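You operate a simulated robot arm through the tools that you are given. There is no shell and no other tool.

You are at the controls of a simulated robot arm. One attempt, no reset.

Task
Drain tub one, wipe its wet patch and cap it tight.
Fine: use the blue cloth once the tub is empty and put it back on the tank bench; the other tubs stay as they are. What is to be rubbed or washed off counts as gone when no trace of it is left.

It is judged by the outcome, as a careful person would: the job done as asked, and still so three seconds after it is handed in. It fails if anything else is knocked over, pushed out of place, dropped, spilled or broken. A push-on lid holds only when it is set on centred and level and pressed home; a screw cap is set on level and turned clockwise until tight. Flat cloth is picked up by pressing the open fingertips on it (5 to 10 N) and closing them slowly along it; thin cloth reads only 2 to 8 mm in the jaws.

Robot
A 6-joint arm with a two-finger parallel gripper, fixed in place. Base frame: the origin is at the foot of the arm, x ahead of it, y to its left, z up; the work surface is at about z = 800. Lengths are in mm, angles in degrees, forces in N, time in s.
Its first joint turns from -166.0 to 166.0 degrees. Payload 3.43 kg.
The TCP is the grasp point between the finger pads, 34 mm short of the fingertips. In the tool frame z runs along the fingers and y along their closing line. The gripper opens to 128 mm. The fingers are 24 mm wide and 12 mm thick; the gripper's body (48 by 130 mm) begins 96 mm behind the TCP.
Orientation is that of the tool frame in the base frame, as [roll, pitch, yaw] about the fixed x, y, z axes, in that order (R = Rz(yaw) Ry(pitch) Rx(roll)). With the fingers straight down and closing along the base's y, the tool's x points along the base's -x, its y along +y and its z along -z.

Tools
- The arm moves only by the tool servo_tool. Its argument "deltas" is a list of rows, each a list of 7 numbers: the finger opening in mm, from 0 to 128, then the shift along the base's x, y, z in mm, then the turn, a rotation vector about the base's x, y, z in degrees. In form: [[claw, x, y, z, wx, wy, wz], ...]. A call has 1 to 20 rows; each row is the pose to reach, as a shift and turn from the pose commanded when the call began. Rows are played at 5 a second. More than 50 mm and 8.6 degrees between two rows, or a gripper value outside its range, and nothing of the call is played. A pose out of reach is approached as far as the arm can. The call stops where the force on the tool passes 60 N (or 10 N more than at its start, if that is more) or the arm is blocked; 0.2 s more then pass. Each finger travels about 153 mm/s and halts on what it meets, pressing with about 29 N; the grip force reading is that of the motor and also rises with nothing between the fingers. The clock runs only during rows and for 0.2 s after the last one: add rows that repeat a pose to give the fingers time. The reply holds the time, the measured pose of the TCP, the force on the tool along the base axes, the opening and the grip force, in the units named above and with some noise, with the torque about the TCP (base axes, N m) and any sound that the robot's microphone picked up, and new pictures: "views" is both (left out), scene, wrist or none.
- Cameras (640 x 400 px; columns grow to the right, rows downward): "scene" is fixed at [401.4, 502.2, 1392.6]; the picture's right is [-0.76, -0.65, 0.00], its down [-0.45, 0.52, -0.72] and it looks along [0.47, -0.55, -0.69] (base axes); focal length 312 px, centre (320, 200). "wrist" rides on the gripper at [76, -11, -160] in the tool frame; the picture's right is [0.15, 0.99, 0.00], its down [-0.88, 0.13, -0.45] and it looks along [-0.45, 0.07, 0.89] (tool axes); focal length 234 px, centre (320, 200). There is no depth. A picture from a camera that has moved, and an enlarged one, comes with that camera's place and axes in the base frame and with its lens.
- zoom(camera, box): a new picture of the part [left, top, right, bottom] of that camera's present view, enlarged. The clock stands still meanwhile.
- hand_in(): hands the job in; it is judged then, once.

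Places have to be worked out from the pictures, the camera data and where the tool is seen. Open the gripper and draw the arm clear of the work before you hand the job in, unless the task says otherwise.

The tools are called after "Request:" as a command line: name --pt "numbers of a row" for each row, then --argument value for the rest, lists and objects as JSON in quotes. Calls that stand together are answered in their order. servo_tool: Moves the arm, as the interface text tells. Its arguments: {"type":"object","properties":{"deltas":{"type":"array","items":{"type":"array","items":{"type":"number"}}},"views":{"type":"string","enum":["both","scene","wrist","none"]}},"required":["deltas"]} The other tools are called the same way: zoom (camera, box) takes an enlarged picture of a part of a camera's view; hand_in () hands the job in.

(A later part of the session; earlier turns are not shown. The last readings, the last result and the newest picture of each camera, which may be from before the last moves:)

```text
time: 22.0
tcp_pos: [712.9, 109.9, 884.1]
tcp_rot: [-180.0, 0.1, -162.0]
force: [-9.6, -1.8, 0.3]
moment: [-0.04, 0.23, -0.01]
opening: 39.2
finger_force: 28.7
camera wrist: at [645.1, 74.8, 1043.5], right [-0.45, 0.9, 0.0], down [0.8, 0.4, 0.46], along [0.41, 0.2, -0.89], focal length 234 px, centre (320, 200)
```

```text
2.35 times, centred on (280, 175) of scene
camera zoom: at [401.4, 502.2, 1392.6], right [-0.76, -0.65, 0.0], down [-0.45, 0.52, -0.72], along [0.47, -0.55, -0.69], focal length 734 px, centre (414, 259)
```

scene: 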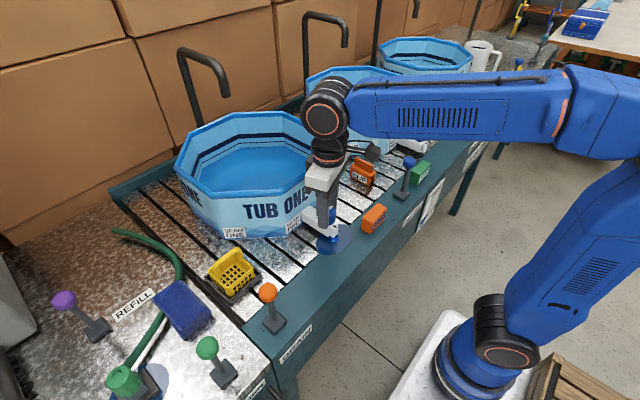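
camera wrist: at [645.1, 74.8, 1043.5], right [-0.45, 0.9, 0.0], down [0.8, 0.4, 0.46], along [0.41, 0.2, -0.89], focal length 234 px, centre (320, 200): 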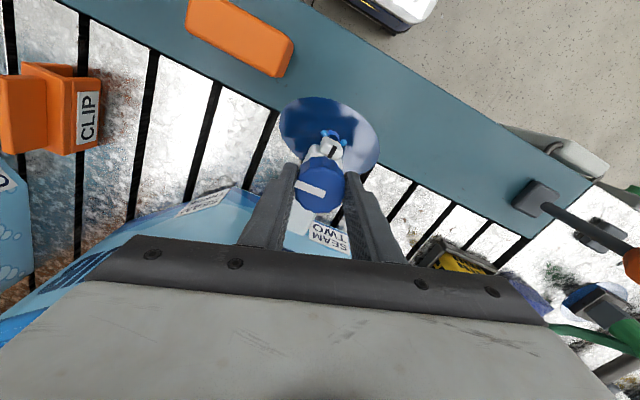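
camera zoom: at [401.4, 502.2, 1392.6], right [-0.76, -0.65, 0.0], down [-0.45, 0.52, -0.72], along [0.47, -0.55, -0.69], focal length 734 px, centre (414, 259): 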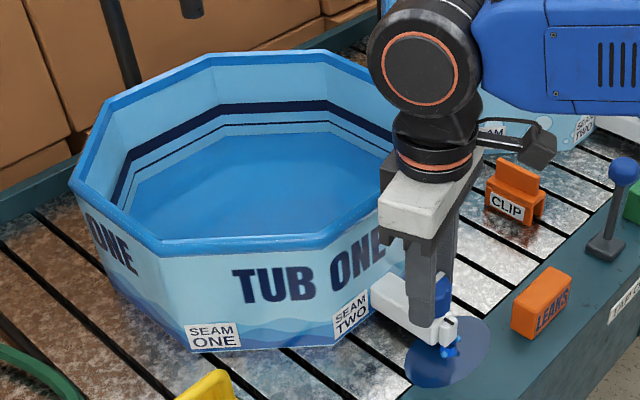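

The level is falling visibly now. I keep holding and wait.

Request:
servo_tool --pt "10 -0.3 0 0 0 0 0" --pt "10 -0.3 0 0 0 0 0" --pt "10 -0.3 0 0 0 0 0" --pt "10 -0.3 0 0 0 0 0" --pt "10 -0.3 0 0 0 0 0" --pt "10 -0.3 0 0 0 0 0" --pt "10 -0.3 0 0 0 0 0" --pt "10 -0.3 0 0 0 0 0" --pt "10 -0.3 0 0 0 0 0" --pt "10 -0.3 0 0 0 0 0" --pt "10 -0.3 0 0 0 0 0" --pt "10 -0.3 0 0 0 0 0" --pt "10 -0.3 0 0 0 0 0" --pt "10 -0.3 0 0 0 0 0" --pt "10 -0.3 0 0 0 0 0" --pt "10 -0.3 0 0 0 0 0" --pt "10 -0.3 0 0 0 0 0" --pt "10 -0.3 0 0 0 0 0" --pt "10 -0.3 0 0 0 0 0" --pt "10 -0.3 0 0 0 0 0" --views "none"

Request:
zoom --camera "scene" --box '[160, 90, 400, 260]'

Request:
zoom --camera "scene" --box '[380, 130, 480, 230]'

```text
time: 26.2
tcp_pos: [714.5, 109.3, 885.9]
tcp_rot: [180.0, 0.0, -162.0]
force: [4.9, 0.4, 0.0]
moment: [0.05, -0.07, -0.01]
opening: 39.5
finger_force: 28.7
```

```text
2.35 times, centred on (280, 175) of scene
camera zoom: at [401.4, 502.2, 1392.6], right [-0.76, -0.65, 0.0], down [-0.45, 0.52, -0.72], along [0.47, -0.55, -0.69], focal length 734 px, centre (414, 259)
```

zoom: 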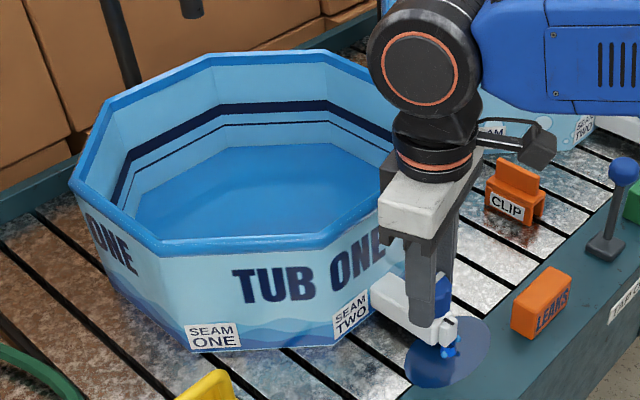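

```text
4.00 times, centred on (430, 180) of scene
camera zoom: at [401.4, 502.2, 1392.6], right [-0.76, -0.65, 0.0], down [-0.45, 0.52, -0.72], along [0.47, -0.55, -0.69], focal length 1248 px, centre (-120, 280)
```

zoom: 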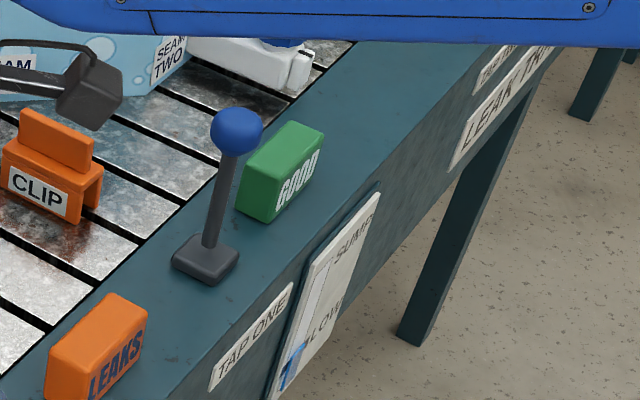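

Level keeps dropping and the sump gauge rises a bit, with plenty of room. I continue waiting.

Request:
servo_tool --pt "10 0 0 0 0 0 0" --pt "10 0 0 0 0 0 0" --pt "10 0 0 0 0 0 0" --pt "10 0 0 0 0 0 0" --pt "10 0 0 0 0 0 0" --pt "10 0 0 0 0 0 0" --pt "10 0 0 0 0 0 0" --pt "10 0 0 0 0 0 0" --pt "10 0 0 0 0 0 0" --pt "10 0 0 0 0 0 0" --pt "10 0 0 0 0 0 0" --pt "10 0 0 0 0 0 0" --pt "10 0 0 0 0 0 0" --pt "10 0 0 0 0 0 0" --pt "10 0 0 0 0 0 0" --pt "10 0 0 0 0 0 0" --pt "10 0 0 0 0 0 0" --pt "10 0 0 0 0 0 0" --pt "10 0 0 0 0 0 0" --pt "10 0 0 0 0 0 0" --views "none"

Request:
servo_tool --pt "10 0 0 0 0 0 0" --pt "10 0 0 0 0 0 0" --pt "10 0 0 0 0 0 0" --pt "10 0 0 0 0 0 0" --pt "10 0 0 0 0 0 0" --pt "10 0 0 0 0 0 0" --pt "10 0 0 0 0 0 0" --pt "10 0 0 0 0 0 0" --pt "10 0 0 0 0 0 0" --pt "10 0 0 0 0 0 0" --pt "10 0 0 0 0 0 0" --pt "10 0 0 0 0 0 0" --pt "10 0 0 0 0 0 0" --pt "10 0 0 0 0 0 0" --pt "10 0 0 0 0 0 0" --pt "10 0 0 0 0 0 0" --pt "10 0 0 0 0 0 0" --pt "10 0 0 0 0 0 0" --pt "10 0 0 0 0 0 0" --pt "10 0 0 0 0 0 0"

Request:
zoom --camera "scene" --box '[160, 90, 400, 260]'

Request:
zoom --camera "wrist" --box '[200, 60, 440, 210]'

```text
time: 30.4
tcp_pos: [713.3, 110.7, 883.6]
tcp_rot: [180.0, 0.0, -162.0]
force: [3.3, -0.5, -0.1]
moment: [0.02, -0.06, 0.0]
opening: 39.4
finger_force: 29.1
```

```text
time: 34.6
tcp_pos: [713.4, 110.5, 884.4]
tcp_rot: [-180.0, 0.0, -162.0]
force: [1.0, -0.4, -0.2]
moment: [-0.01, 0.08, -0.02]
opening: 39.4
finger_force: 29.0
camera wrist: at [644.9, 74.9, 1043.6], right [-0.45, 0.9, 0.0], down [0.8, 0.4, 0.46], along [0.41, 0.2, -0.89], focal length 234 px, centre (320, 200)
```

scene: 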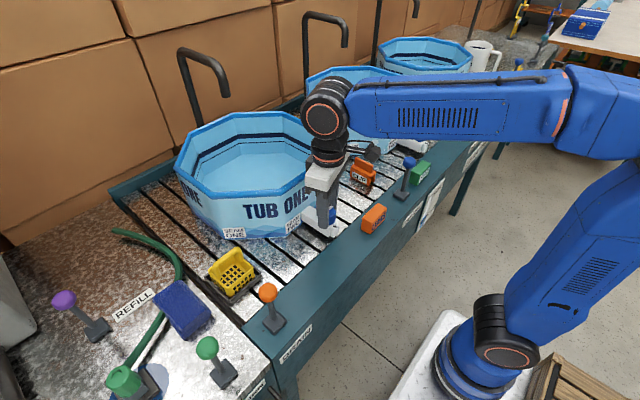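
wrist: 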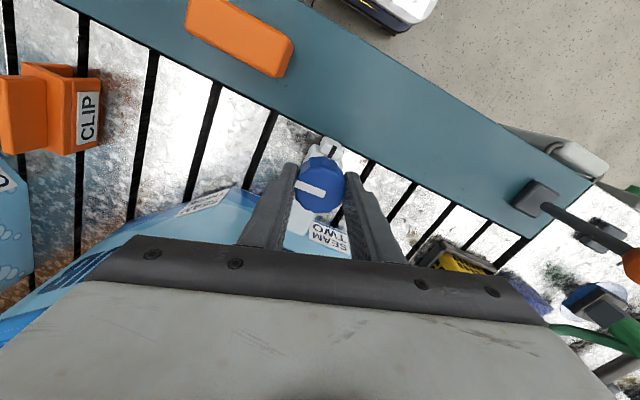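

```text
2.35 times, centred on (280, 175) of scene
camera zoom: at [401.4, 502.2, 1392.6], right [-0.76, -0.65, 0.0], down [-0.45, 0.52, -0.72], along [0.47, -0.55, -0.69], focal length 734 px, centre (414, 259)
```

zoom: 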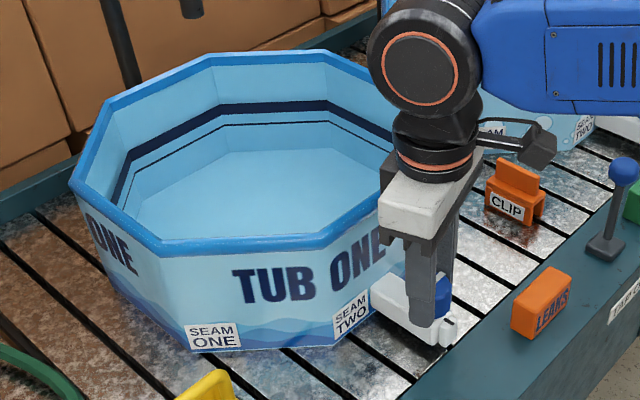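

```text
2.67 times, centred on (320, 135) of wrist
camera zoom: at [644.9, 74.9, 1043.6], right [-0.45, 0.9, 0.0], down [0.8, 0.4, 0.46], along [0.41, 0.2, -0.89], focal length 624 px, centre (320, 373)
```

zoom: 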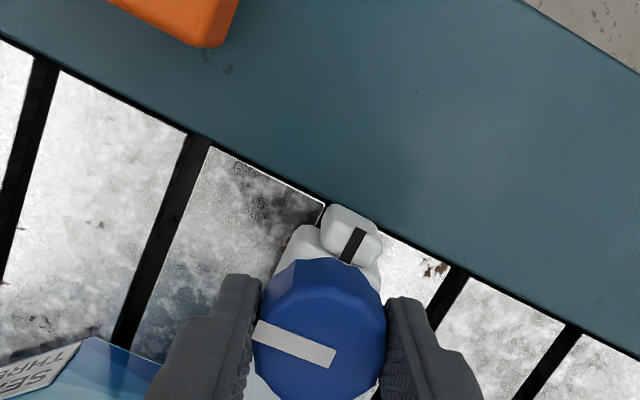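

The tub looks empty and the stream with its splash has vanished from the rail. I enlarge the tub interior to confirm and look for any wet patch.

Request:
servo_tool --pt "10 0 0 0 0 0 0" --pt "10 0 0 0 0 0 0" --pt "10 0 0 0 0 0 0" --pt "10 0 0 0 0 0 0" --pt "10 0 0 0 0 0 0" --pt "10 0 0 0 0 0 0" --pt "10 0 0 0 0 0 0" --pt "10 0 0 0 0 0 0" --pt "10 0 0 0 0 0 0" --pt "10 0 0 0 0 0 0" --views "none"

Request:
zoom --camera "scene" --box '[170, 100, 330, 200]'

Request:
zoom --camera "scene" --box '[170, 160, 330, 260]'

Request:
zoom --camera "scene" --box '[290, 140, 450, 250]'

Request:
zoom --camera "scene" --box '[100, 160, 260, 270]'

```text
time: 36.8
tcp_pos: [713.5, 109.6, 884.4]
tcp_rot: [-180.0, 0.1, -162.0]
force: [0.8, -0.4, 0.4]
moment: [0.03, 0.02, -0.01]
opening: 39.3
finger_force: 29.5
```

```text
4.00 times, centred on (250, 150) of scene
camera zoom: at [401.4, 502.2, 1392.6], right [-0.76, -0.65, 0.0], down [-0.45, 0.52, -0.72], along [0.47, -0.55, -0.69], focal length 1248 px, centre (600, 400)
```

zoom: 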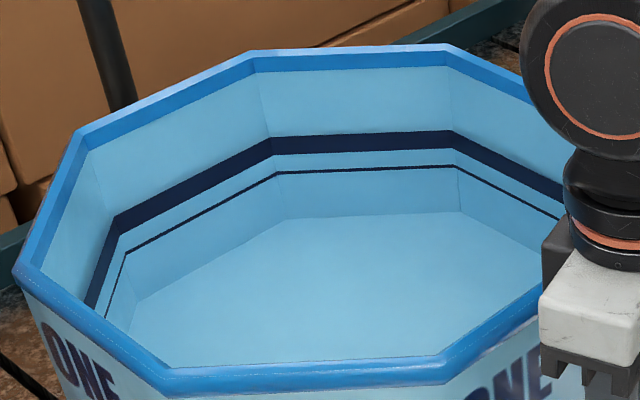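

```text
4.00 times, centred on (250, 210) of scene
camera zoom: at [401.4, 502.2, 1392.6], right [-0.76, -0.65, 0.0], down [-0.45, 0.52, -0.72], along [0.47, -0.55, -0.69], focal length 1248 px, centre (600, 160)
```

zoom: 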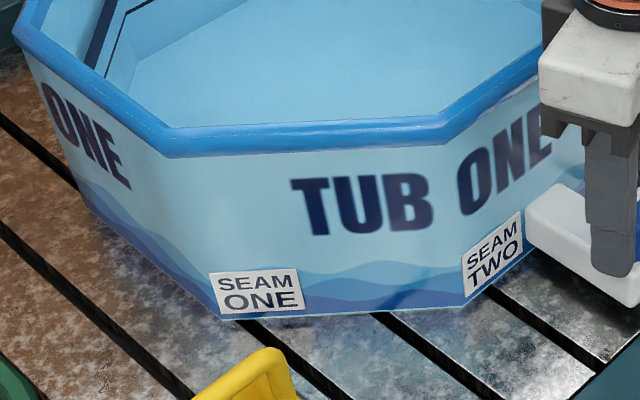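

```text
3.64 times, centred on (370, 195) of scene
camera zoom: at [401.4, 502.2, 1392.6], right [-0.76, -0.65, 0.0], down [-0.45, 0.52, -0.72], along [0.47, -0.55, -0.69], focal length 1134 px, centre (138, 218)
```

zoom: 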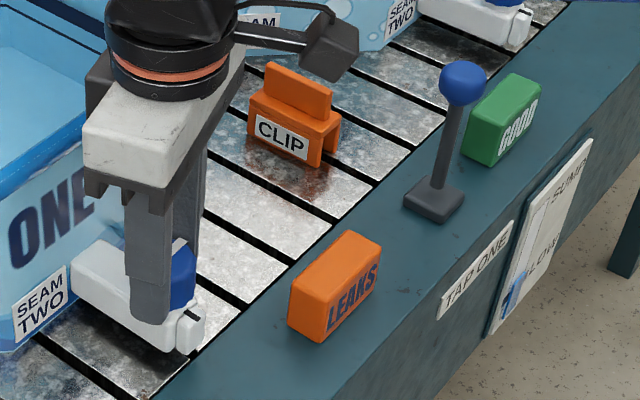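

```text
3.64 times, centred on (180, 215) of scene
camera zoom: at [401.4, 502.2, 1392.6], right [-0.76, -0.65, 0.0], down [-0.45, 0.52, -0.72], along [0.47, -0.55, -0.69], focal length 1134 px, centre (829, 146)
```

zoom: 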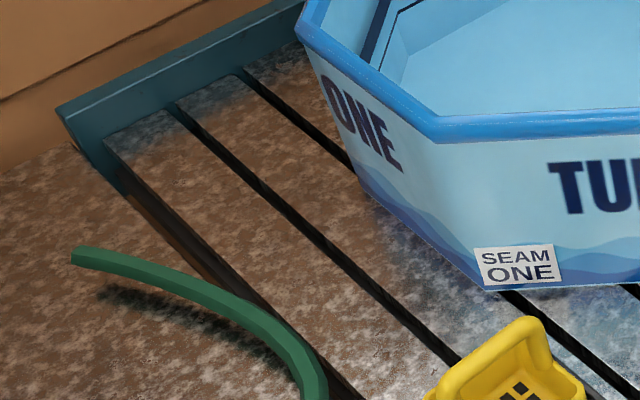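

The tub is empty, floor dry-looking from here. Still gripping the cap, I turn it back clockwise 90°, watching the torque.

Request:
servo_tool --pt "10 0 0 0 0 0 -7" --pt "10 0 0 0 0 0 -14" --pt "10 0 0 0 0 0 -21" --pt "10 0 0 0 0 0 -28" --pt "10 0 0 0 0 0 -35" --pt "10 0 0 0 0 0 -42" --pt "10 0 0 0 0 0 -49" --pt "10 0 0 0 0 0 -56" --pt "10 0 0 0 0 0 -63" --pt "10 0 0 0 0 0 -70" --pt "10 0 0 0 0 0 -77" --pt "10 0 0 0 0 0 -83" --pt "10 0 0 0 0 0 -87" --pt "10 0 0 0 0 0 -87"

Request:
zoom --camera "wrist" --box '[200, 60, 440, 210]'

```text
time: 39.8
tcp_pos: [713.8, 110.3, 884.5]
tcp_rot: [-180.0, 0.2, 111.0]
force: [6.3, 1.6, 5.5]
moment: [-0.11, -0.15, 0.03]
opening: 39.3
finger_force: 29.0
camera wrist: at [676.2, 175.6, 1043.6], right [0.87, 0.49, 0.0], down [0.44, -0.78, 0.46], along [0.22, -0.4, -0.89], focal length 234 px, centre (320, 200)
```

scene: 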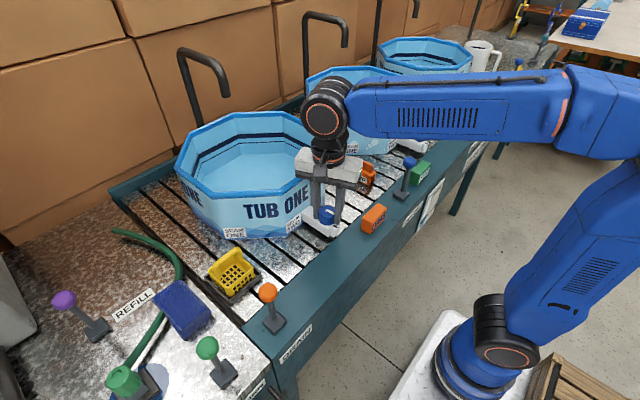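
wrist: 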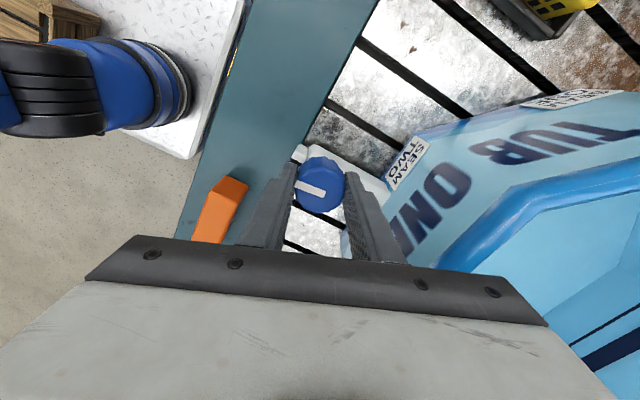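

```text
2.67 times, centred on (320, 135) of wrist
camera zoom: at [676.2, 175.6, 1043.6], right [0.87, 0.49, 0.0], down [0.44, -0.78, 0.46], along [0.22, -0.4, -0.89], focal length 624 px, centre (320, 373)
```

zoom: 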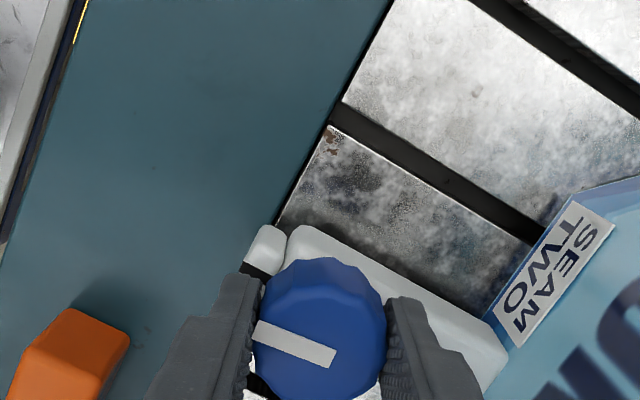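

The mark is almost back on line. I keep turning clockwise in small steps to feel for the stop.

Request:
servo_tool --pt "10 0 0 0 0 0 -2" --pt "10 0 0 0 0 0 -4" --pt "10 0 0 0 0 0 -6" --pt "10 0 0 0 0 0 -6" --views "none"

Request:
zoom --camera "wrist" --box '[200, 60, 440, 210]'

```text
time: 40.8
tcp_pos: [714.1, 109.4, 884.4]
tcp_rot: [180.0, 0.1, 105.0]
force: [4.4, 2.1, 5.3]
moment: [-0.06, -0.18, 0.23]
opening: 39.4
finger_force: 29.1
```

```text
2.67 times, centred on (320, 135) of wrist
camera zoom: at [683.4, 179.1, 1043.6], right [0.92, 0.4, 0.0], down [0.35, -0.82, 0.46], along [0.18, -0.42, -0.89], focal length 624 px, centre (320, 373)
```

zoom: 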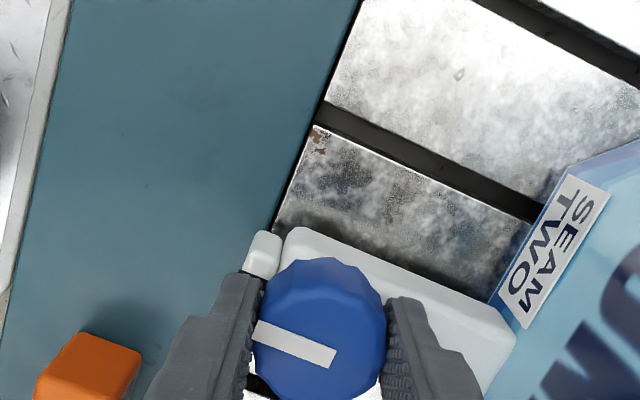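

Torque is building (0.23 N·m). I turn a bit more to make it tight.

Request:
servo_tool --pt "10 0 0 0 0 0 -2" --pt "10 0 0 0 0 0 -4" --pt "10 0 0 0 0 0 -6" --pt "10 0 0 0 0 0 -6" --views "none"

Request:
zoom --camera "wrist" --box '[200, 60, 440, 210]'

```text
time: 41.8
tcp_pos: [713.9, 109.2, 884.8]
tcp_rot: [-179.9, 0.1, 99.0]
force: [4.0, 4.0, 1.3]
moment: [0.23, -0.14, 0.66]
opening: 40.0
finger_force: 29.0
```

```text
2.67 times, centred on (320, 135) of wrist
camera zoom: at [691.0, 181.9, 1043.2], right [0.95, 0.3, 0.0], down [0.27, -0.85, 0.46], along [0.14, -0.44, -0.89], focal length 624 px, centre (320, 373)
```

zoom: 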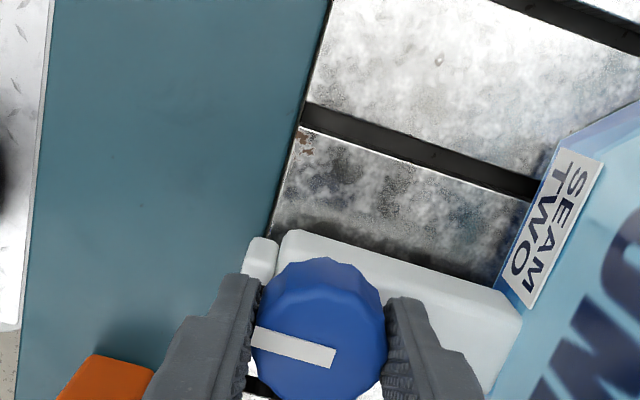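

Torque is 0.66 N·m, so the cap is at its stop. I release, rise, and look at the mark and slats.

Request:
servo_tool --pt "10 0 0 0 0 0 -3" --pt "10 0 0 0 0 0 -3" --pt "60 0 0 0 0 0 -3" --pt "80 0 0 0 0 0 -3" --pt "80 0 0 30 0 0 -3" --pt "80 0 0 70 0 0 -3" --pt "80 0 0 110 0 0 -3" --pt "80 0 0 110 0 0 -3"

Request:
zoom --camera "wrist" --box '[200, 60, 440, 210]'

Request:
zoom --camera "scene" --box '[280, 140, 400, 250]'

```text
time: 43.6
tcp_pos: [714.9, 110.1, 995.2]
tcp_rot: [-179.9, 0.1, 96.0]
force: [-0.6, 0.5, 0.4]
moment: [0.01, 0.03, 0.02]
opening: 80.0
finger_force: 0.1
camera wrist: at [695.2, 183.8, 1153.6], right [0.97, 0.25, 0.0], down [0.22, -0.86, 0.46], along [0.11, -0.44, -0.89], focal length 234 px, centre (320, 200)
```

scene: 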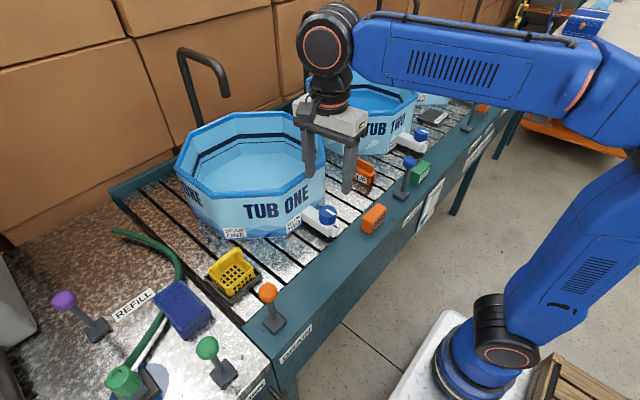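
wrist: 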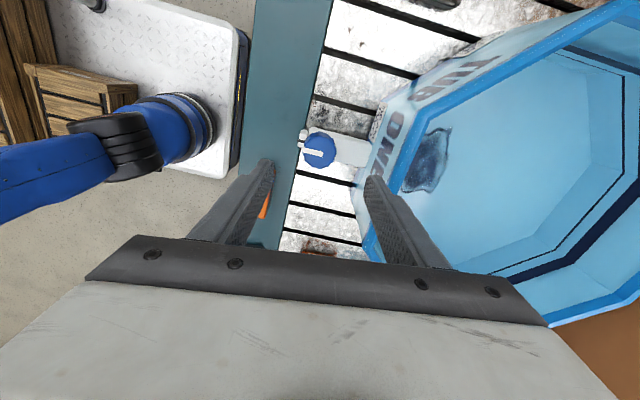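

```text
2.67 times, centred on (320, 135) of wrist
camera zoom: at [695.2, 183.8, 1153.6], right [0.97, 0.25, 0.0], down [0.22, -0.86, 0.46], along [0.11, -0.44, -0.89], focal length 624 px, centre (320, 373)
```

zoom: 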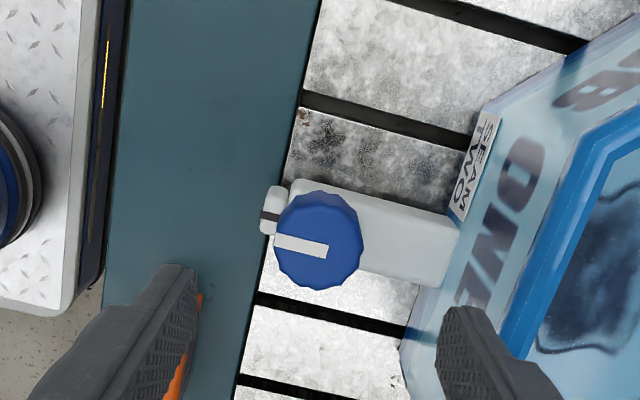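

```text
3.64 times, centred on (340, 195) of scene
camera zoom: at [401.4, 502.2, 1392.6], right [-0.76, -0.65, 0.0], down [-0.45, 0.52, -0.72], along [0.47, -0.55, -0.69], focal length 1134 px, centre (247, 218)
```

zoom: 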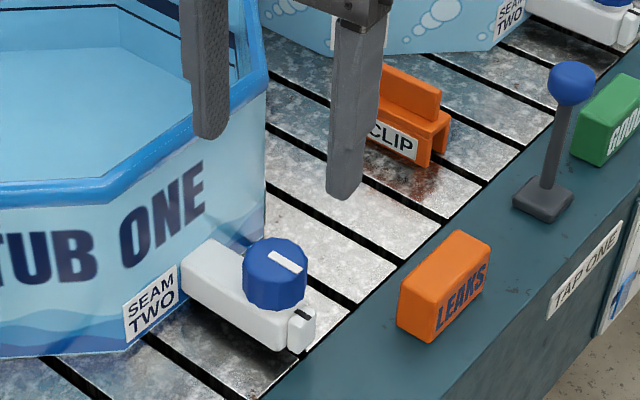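

The mark is aligned again, and the wet patch is on the tub's floor inside, around x 850–905, y 70–165. Next I go look at the blue cloth, which I place near (796, 451).

Request:
servo_tool --pt "80 0 20 30 0 0 7" --pt "80 0 50 60 0 0 14" --pt "80 0 80 90 0 0 21" --pt "80 0 110 90 0 0 28" --pt "80 0 140 90 0 0 35" --pt "80 0 170 90 0 0 42" --pt "80 0 200 90 0 0 49" --pt "80 0 230 90 0 0 56" --pt "80 0 260 90 0 0 63" --pt "80 0 290 90 0 0 70" --pt "80 0 310 90 0 0 77" --pt "80 0 330 90 0 0 84" --pt "80 0 330 90 0 0 84"

Request:
zoom --camera "wrist" --box '[200, 60, 460, 240]'

Request:
zoom --camera "scene" --box '[120, 240, 280, 370]'

```text
time: 46.4
tcp_pos: [714.8, 441.4, 1084.6]
tcp_rot: [179.9, 0.1, -179.9]
force: [-0.4, 0.3, 0.3]
moment: [0.0, -0.02, -0.02]
opening: 79.9
finger_force: 0.0
camera wrist: at [638.5, 429.2, 1243.4], right [-0.15, 0.99, 0.0], down [0.88, 0.13, 0.46], along [0.45, 0.07, -0.89], focal length 234 px, centre (320, 200)
```

scene: 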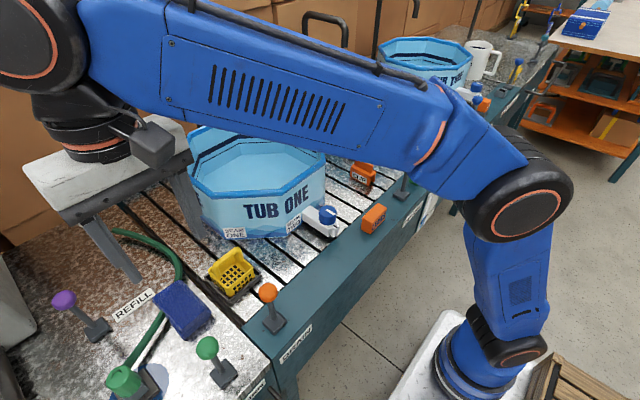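
wrist: 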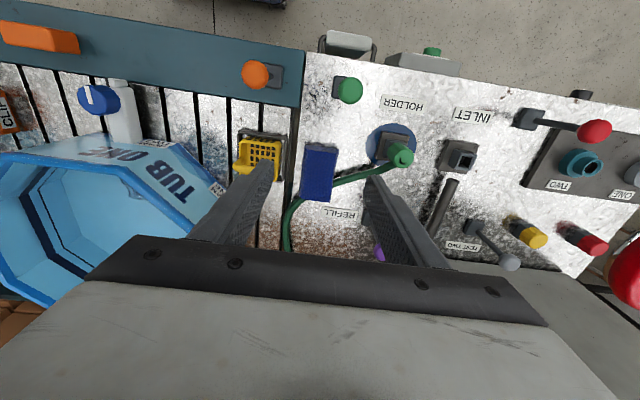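

```text
2.22 times, centred on (330, 150) of wrist
camera zoom: at [638.5, 429.2, 1243.4], right [-0.15, 0.99, 0.0], down [0.88, 0.13, 0.46], along [0.45, 0.07, -0.89], focal length 520 px, centre (298, 311)
```

zoom: 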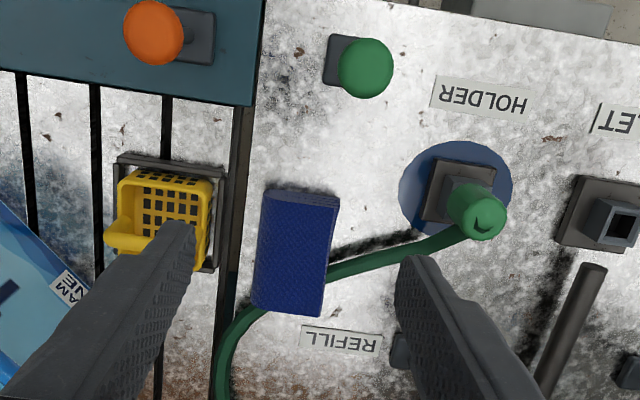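

```text
3.08 times, centred on (200, 305) of scene
camera zoom: at [401.4, 502.2, 1392.6], right [-0.76, -0.65, 0.0], down [-0.45, 0.52, -0.72], along [0.47, -0.55, -0.69], focal length 960 px, centre (689, -123)
```

zoom: 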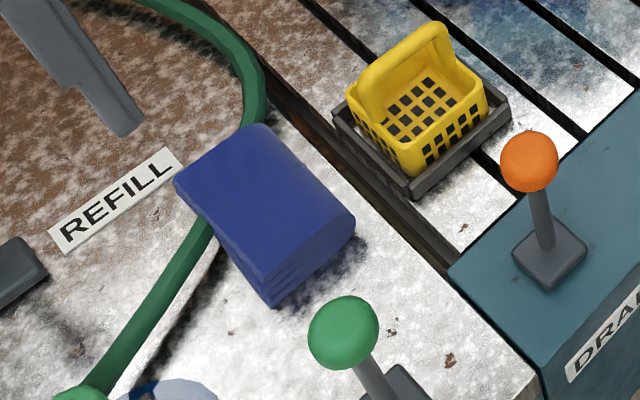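

The cloth is a folded pad about 100 × 62 × 30 mm at x 743–845, y 419–482, lying partly over the hose. I'll grip it across its width at x≈780, clear of the hose; first I move above and check alignment.

Request:
servo_tool --pt "84 15 3 -40 0 0 0" --pt "84 30 6 -80 0 0 0" --pt "84 45 8 -120 0 0 0" --pt "84 65 8 -160 0 0 0" --pt "84 65 8 -180 0 0 0" --pt "84 65 8 -180 0 0 0"

Request:
zoom --camera "wrist" --box '[200, 60, 460, 240]'

Request:
zoom --camera "scene" --box '[100, 220, 280, 370]'

```text
time: 47.8
tcp_pos: [778.9, 450.4, 904.0]
tcp_rot: [180.0, -0.1, 180.0]
force: [-0.8, 0.3, 0.2]
moment: [0.02, 0.01, -0.03]
opening: 84.1
finger_force: 0.0
camera wrist: at [702.1, 438.1, 1063.1], right [-0.15, 0.99, 0.0], down [0.88, 0.13, 0.46], along [0.45, 0.07, -0.89], focal length 234 px, centre (320, 200)
```

scene: 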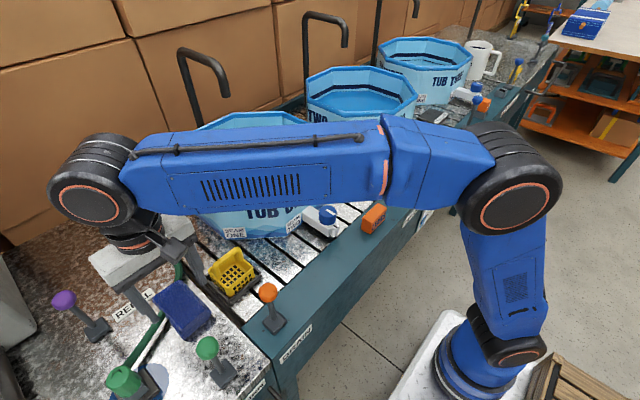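
wrist: 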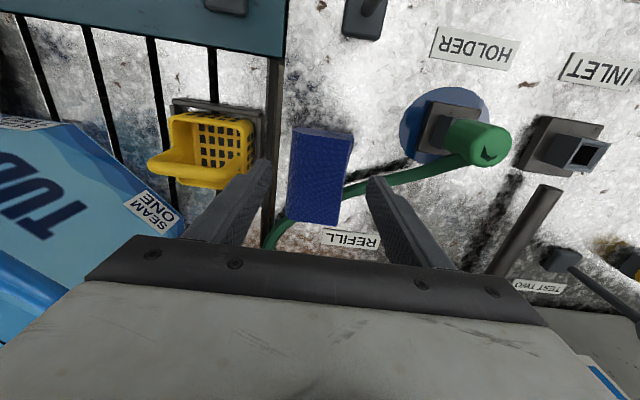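

```text
2.22 times, centred on (330, 150) of wrist
camera zoom: at [702.1, 438.1, 1063.1], right [-0.15, 0.99, 0.0], down [0.88, 0.13, 0.46], along [0.45, 0.07, -0.89], focal length 520 px, centre (298, 311)
```

zoom: 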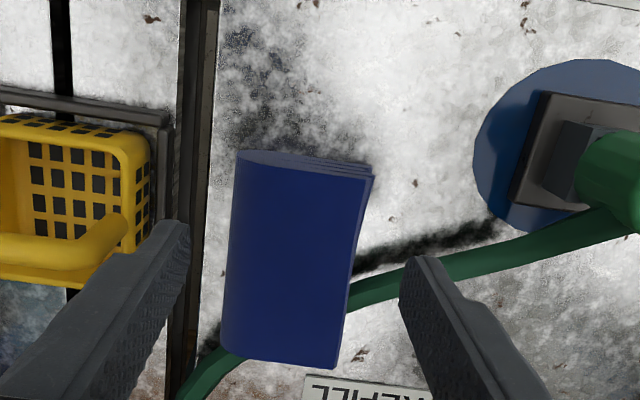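

```text
2.67 times, centred on (190, 295) of scene
camera zoom: at [401.4, 502.2, 1392.6], right [-0.76, -0.65, 0.0], down [-0.45, 0.52, -0.72], along [0.47, -0.55, -0.69], focal length 832 px, centre (667, -53)
```

zoom: 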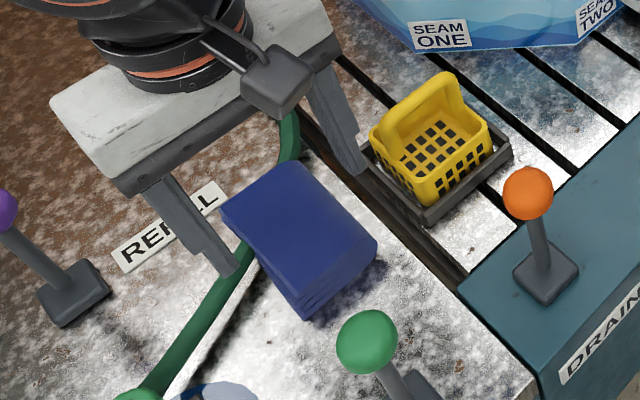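

The cloth spans y 420–479, centred under the fingers. I narrow to 76 mm and descend in careful steps.

Request:
servo_tool --pt "76 0 0 -15 0 0 0" --pt "76 0 0 -30 0 0 0" --pt "76 0 0 -42 0 0 0" --pt "76 0 0 -50 0 0 0" --pt "76 0 0 -50 0 0 0"

Request:
zoom --camera "scene" --box '[100, 220, 280, 370]'

Request:
zoom --camera "wrist" --box '[200, 60, 460, 240]'

```text
time: 49.0
tcp_pos: [778.0, 448.9, 856.6]
tcp_rot: [-180.0, 0.2, 179.9]
force: [0.0, 0.0, 0.0]
moment: [0.01, 0.0, -0.01]
opening: 76.1
finger_force: 0.1
camera wrist: at [702.9, 436.3, 1014.0], right [-0.15, 0.99, 0.0], down [0.88, 0.13, 0.46], along [0.45, 0.07, -0.89], focal length 234 px, centre (320, 200)
```

scene: 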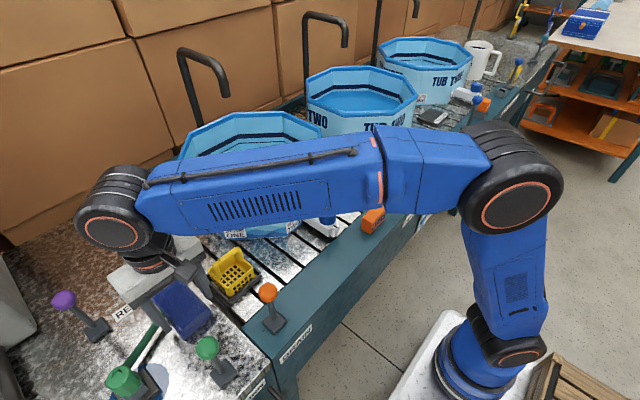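
wrist: 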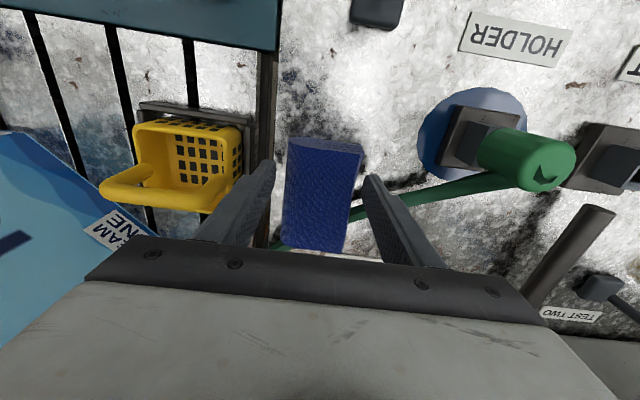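

```text
2.67 times, centred on (190, 295) of scene
camera zoom: at [401.4, 502.2, 1392.6], right [-0.76, -0.65, 0.0], down [-0.45, 0.52, -0.72], along [0.47, -0.55, -0.69], focal length 832 px, centre (667, -53)
```

zoom: 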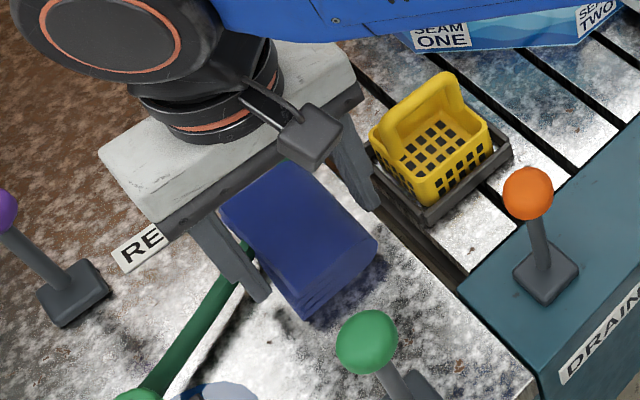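

```text
2.22 times, centred on (330, 150) of wrist
camera zoom: at [702.9, 436.3, 1014.0], right [-0.15, 0.99, 0.0], down [0.88, 0.13, 0.46], along [0.45, 0.07, -0.89], focal length 520 px, centre (298, 311)
```

zoom: 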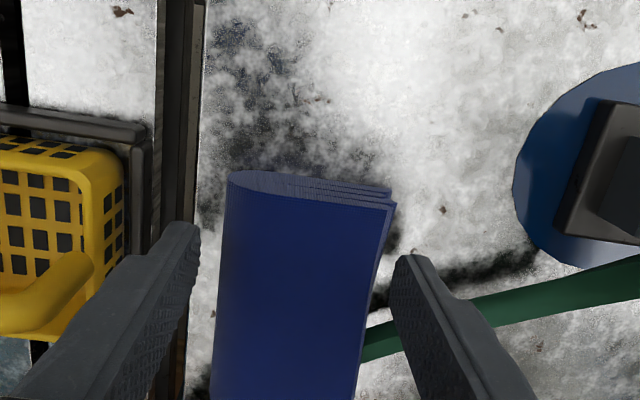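

The fingers flank the pad with the tips at about z 822. I lower 10 mm more and close slowly.

Request:
servo_tool --pt "76 0 1 -5 0 0 0" --pt "76 0 1 -10 0 0 0" --pt "68 0 1 -10 0 0 0" --pt "60 0 1 -10 0 0 0" --pt "52 0 1 -10 0 0 0" --pt "45 0 1 -10 0 0 0" --pt "40 0 1 -10 0 0 0" --pt "40 0 1 -10 0 0 0"

Request:
zoom --camera "scene" --box '[100, 220, 280, 370]'

Request:
zoom --camera "wrist" --box '[200, 60, 460, 240]'

```text
time: 50.8
tcp_pos: [778.7, 448.0, 845.1]
tcp_rot: [-179.9, 0.1, 180.0]
force: [-0.2, 0.5, -0.1]
moment: [0.03, 0.03, 0.01]
opening: 63.8
finger_force: 29.0
camera wrist: at [703.3, 437.2, 1003.6], right [-0.15, 0.99, 0.0], down [0.88, 0.13, 0.46], along [0.45, 0.07, -0.89], focal length 234 px, centre (320, 200)
```

scene: 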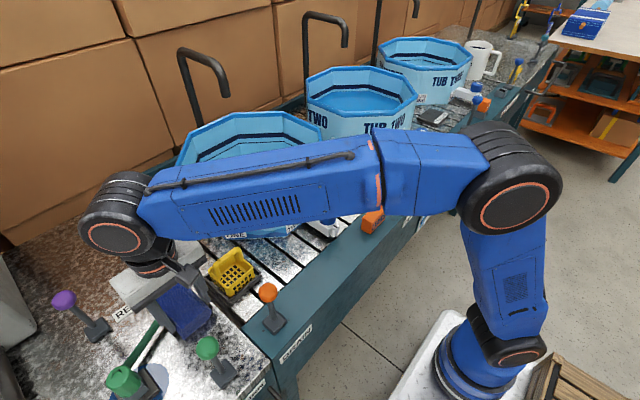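
wrist: 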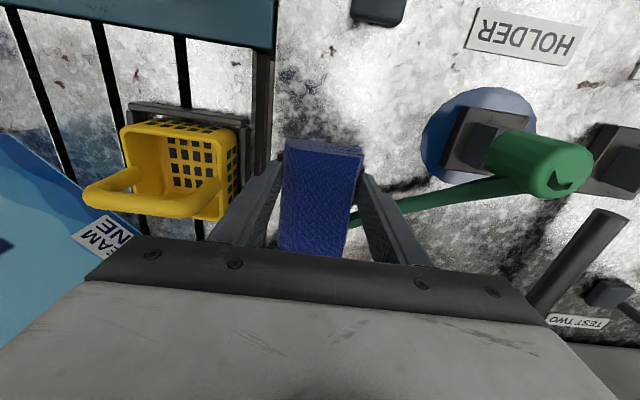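

```text
2.67 times, centred on (190, 295) of scene
camera zoom: at [401.4, 502.2, 1392.6], right [-0.76, -0.65, 0.0], down [-0.45, 0.52, -0.72], along [0.47, -0.55, -0.69], focal length 832 px, centre (667, -53)
```

zoom: 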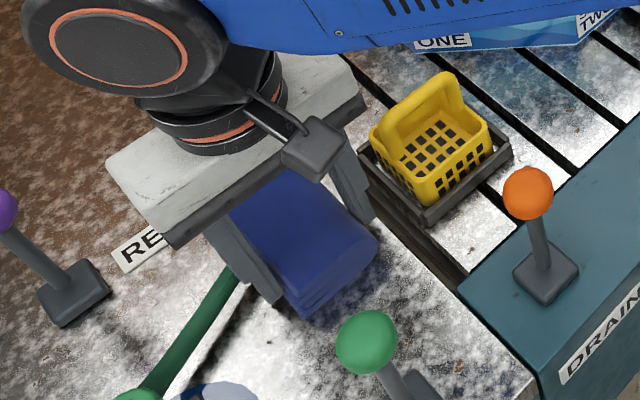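

```text
2.22 times, centred on (330, 150) of wrist
camera zoom: at [703.3, 437.2, 1003.6], right [-0.15, 0.99, 0.0], down [0.88, 0.13, 0.46], along [0.45, 0.07, -0.89], focal length 520 px, centre (298, 311)
```

zoom: 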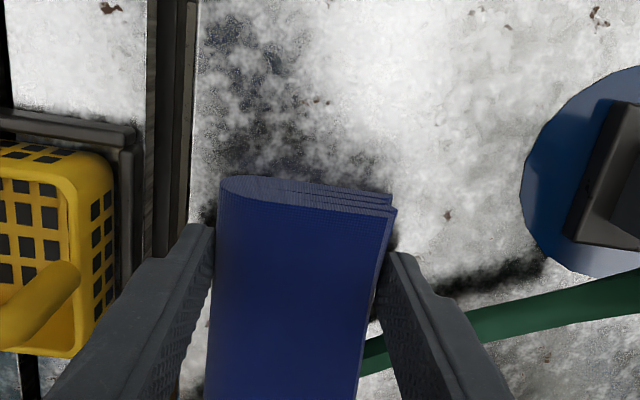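

The pad is held at 63.8 mm with 29 N. I lift slowly and check that it comes without disturbing the hose.

Request:
servo_tool --pt "40 0 0 5 0 0 0" --pt "40 0 0 12 0 0 0" --pt "40 0 0 25 0 0 0" --pt "40 0 0 50 0 0 0" --pt "40 0 0 80 0 0 0" --pt "40 0 0 120 0 0 0" --pt "40 0 0 160 0 0 0" --pt "40 0 0 160 0 0 0"

Request:
zoom --camera "wrist" --box '[200, 60, 460, 240]'

Request:
zoom --camera "scene" --box '[60, 200, 240, 350]'

```text
time: 52.6
tcp_pos: [779.4, 446.7, 1004.2]
tcp_rot: [179.9, 0.0, 180.0]
force: [-0.2, -0.3, -1.2]
moment: [0.0, -0.03, -0.01]
opening: 64.0
finger_force: 28.8
camera wrist: at [703.3, 436.3, 1162.1], right [-0.15, 0.99, 0.0], down [0.88, 0.13, 0.46], along [0.45, 0.07, -0.89], focal length 234 px, centre (320, 200)
```

scene: 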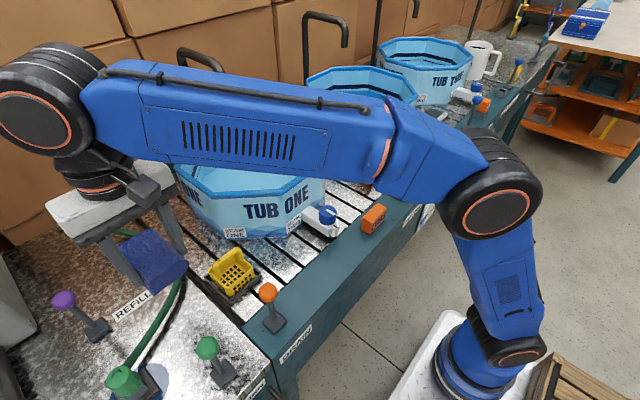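
wrist: 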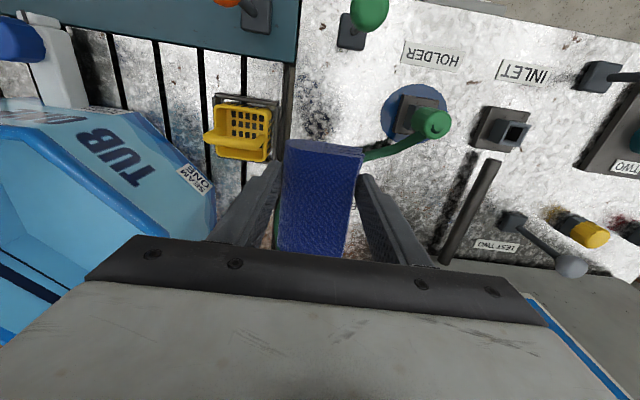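

```text
2.22 times, centred on (330, 150) of wrist
camera zoom: at [703.3, 436.3, 1162.1], right [-0.15, 0.99, 0.0], down [0.88, 0.13, 0.46], along [0.45, 0.07, -0.89], focal length 520 px, centre (298, 311)
```

zoom: 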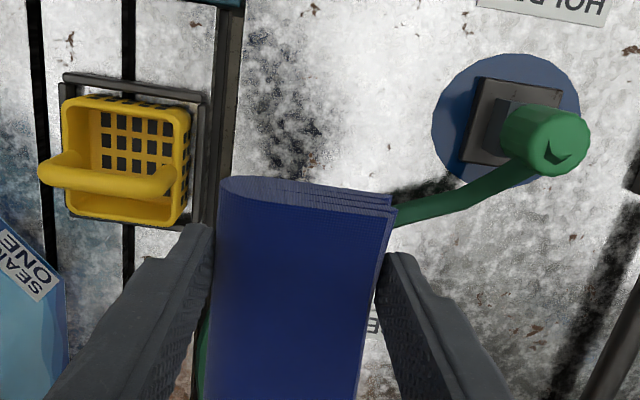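

```text
2.67 times, centred on (150, 275) of scene
camera zoom: at [401.4, 502.2, 1392.6], right [-0.76, -0.65, 0.0], down [-0.45, 0.52, -0.72], along [0.47, -0.55, -0.69], focal length 832 px, centre (773, 0)
```

zoom: 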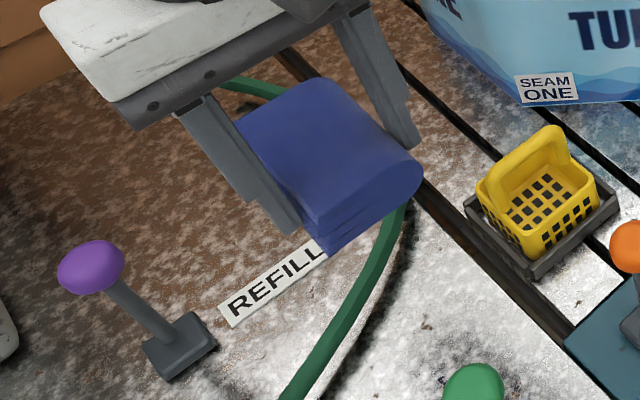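

The pad lifted cleanly and the hose stayed put. I carry it high to a point in front of tub one's patch and look before going in.

Request:
servo_tool --pt "40 0 -20 25 0 0 0" --pt "40 0 -55 50 0 0 0" --pt "40 0 -95 60 0 0 0" --pt "40 0 -135 60 0 0 0" --pt "40 0 -175 60 0 0 0" --pt "40 0 -215 60 0 0 0" --pt "40 0 -255 60 0 0 0" --pt "40 0 -295 60 0 0 0" --pt "40 0 -325 60 0 0 0" --pt "40 0 -325 60 0 0 0"

Request:
zoom --camera "wrist" --box '[180, 80, 460, 280]'

Request:
zoom --camera "scene" --box '[160, 40, 360, 200]'

```text
time: 54.8
tcp_pos: [781.3, 123.1, 1063.4]
tcp_rot: [180.0, -0.1, 179.9]
force: [-0.3, -0.7, -1.3]
moment: [-0.02, 0.03, -0.01]
opening: 64.2
finger_force: 29.3
camera wrist: at [704.9, 111.4, 1222.1], right [-0.15, 0.99, 0.0], down [0.88, 0.13, 0.46], along [0.45, 0.07, -0.89], focal length 234 px, centre (320, 200)
```

scene: 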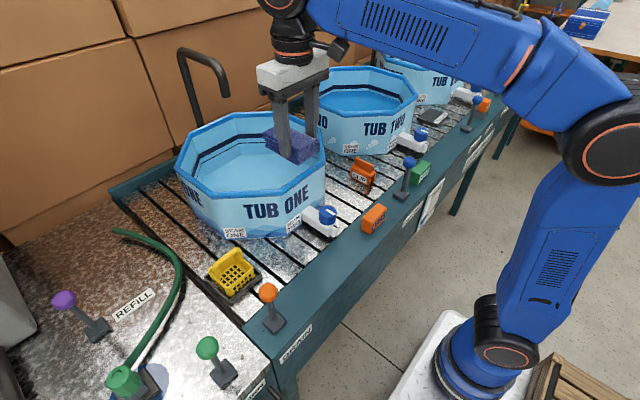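
wrist: 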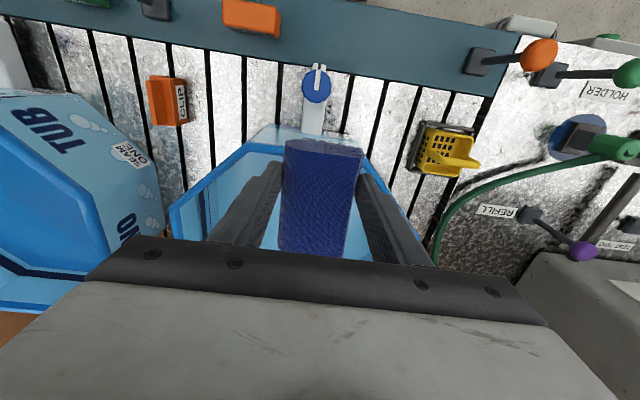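

```text
2.00 times, centred on (320, 180) of wrist
camera zoom: at [704.9, 111.4, 1222.1], right [-0.15, 0.99, 0.0], down [0.88, 0.13, 0.46], along [0.45, 0.07, -0.89], focal length 468 px, centre (320, 240)
```

zoom: 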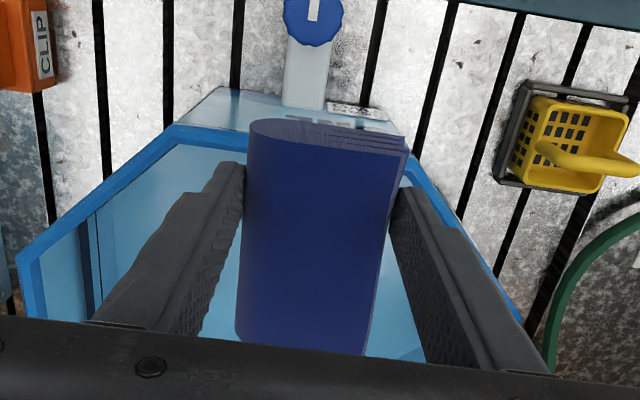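

```text
2.50 times, centred on (260, 120) of scene
camera zoom: at [401.4, 502.2, 1392.6], right [-0.76, -0.65, 0.0], down [-0.45, 0.52, -0.72], along [0.47, -0.55, -0.69], focal length 780 px, centre (470, 400)
```

zoom: 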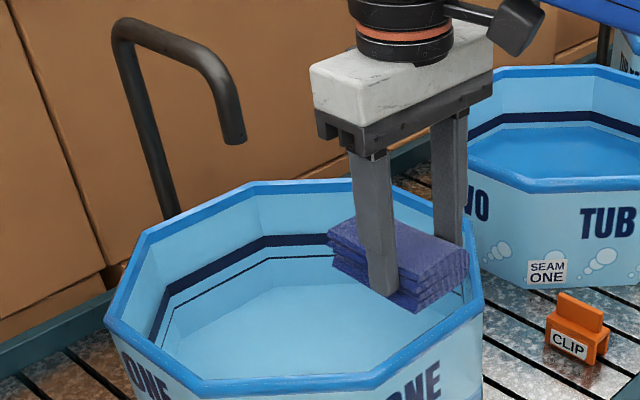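

The path is clear of the tap. I move over the patch (TCP ≈ (862, 118)) and descend toward the tub floor, then feel for contact.

Request:
servo_tool --pt "40 40 -2 0 0 0 0" --pt "40 80 -5 0 0 0 0" --pt "40 80 -5 -40 0 0 0" --pt "40 80 -5 -80 0 0 0" --pt "40 80 -5 -120 0 0 0" --pt "40 80 -5 -150 0 0 0" --pt "40 80 -5 -170 0 0 0" --pt "40 80 -5 -180 0 0 0" --pt "40 80 -5 -180 0 0 0"

Request:
zoom --camera "wrist" --box '[180, 80, 460, 280]'

Request:
zoom --camera "scene" --box '[160, 70, 360, 230]'

```text
time: 56.8
tcp_pos: [859.8, 120.4, 884.7]
tcp_rot: [180.0, -0.1, -180.0]
force: [0.5, -0.2, 0.2]
moment: [-0.01, 0.03, 0.02]
opening: 63.9
finger_force: 29.0
camera wrist: at [784.3, 107.0, 1043.9], right [-0.15, 0.99, 0.0], down [0.88, 0.13, 0.46], along [0.45, 0.07, -0.89], focal length 234 px, centre (320, 200)
```

scene: 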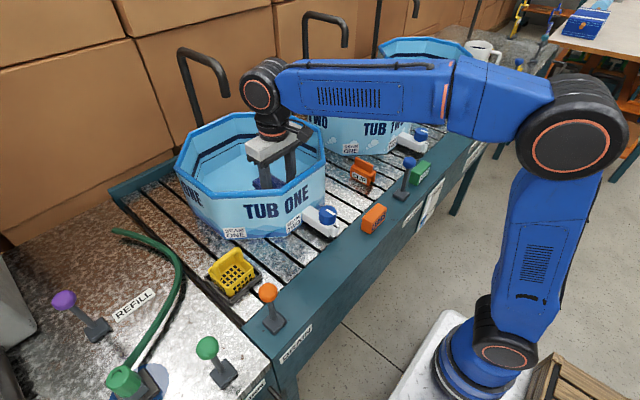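
wrist: 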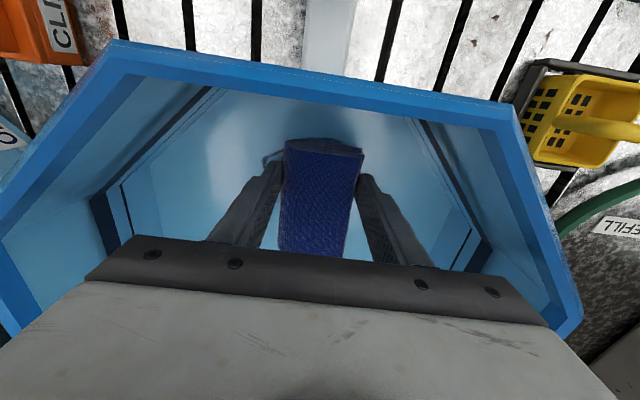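

```text
2.00 times, centred on (320, 180) of wrist
camera zoom: at [784.3, 107.0, 1043.9], right [-0.15, 0.99, 0.0], down [0.88, 0.13, 0.46], along [0.45, 0.07, -0.89], focal length 468 px, centre (320, 240)
```

zoom: 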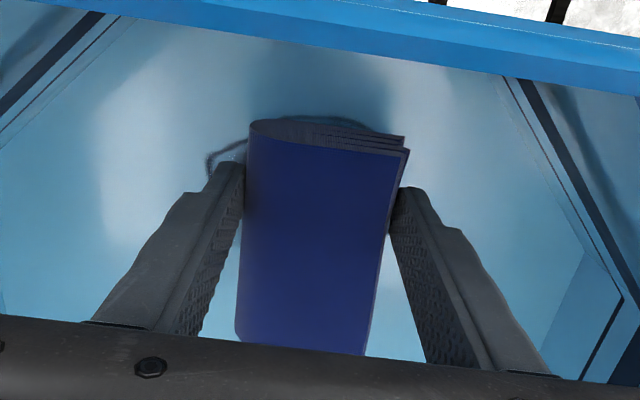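

```text
2.50 times, centred on (260, 150) of scene
camera zoom: at [401.4, 502.2, 1392.6], right [-0.76, -0.65, 0.0], down [-0.45, 0.52, -0.72], along [0.47, -0.55, -0.69], focal length 780 px, centre (470, 325)
```

zoom: 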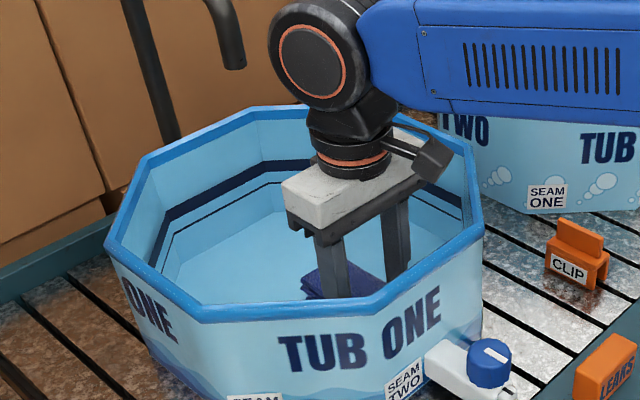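

The patch's near edge shows at x≈834 and it reaches y≈60. I descend in small steps to find the floor.

Request:
servo_tool --pt "40 0 0 -5 0 0 0" --pt "40 0 0 -10 0 0 0" --pt "40 0 0 -14 0 0 0" --pt "40 0 0 -18 0 0 0" --pt "40 0 0 -18 0 0 0" --views "none"

```text
time: 58.0
tcp_pos: [858.1, 119.7, 866.5]
tcp_rot: [-180.0, 0.0, 180.0]
force: [0.0, -0.3, -2.3]
moment: [0.0, 0.01, -0.01]
opening: 63.9
finger_force: 28.7
```

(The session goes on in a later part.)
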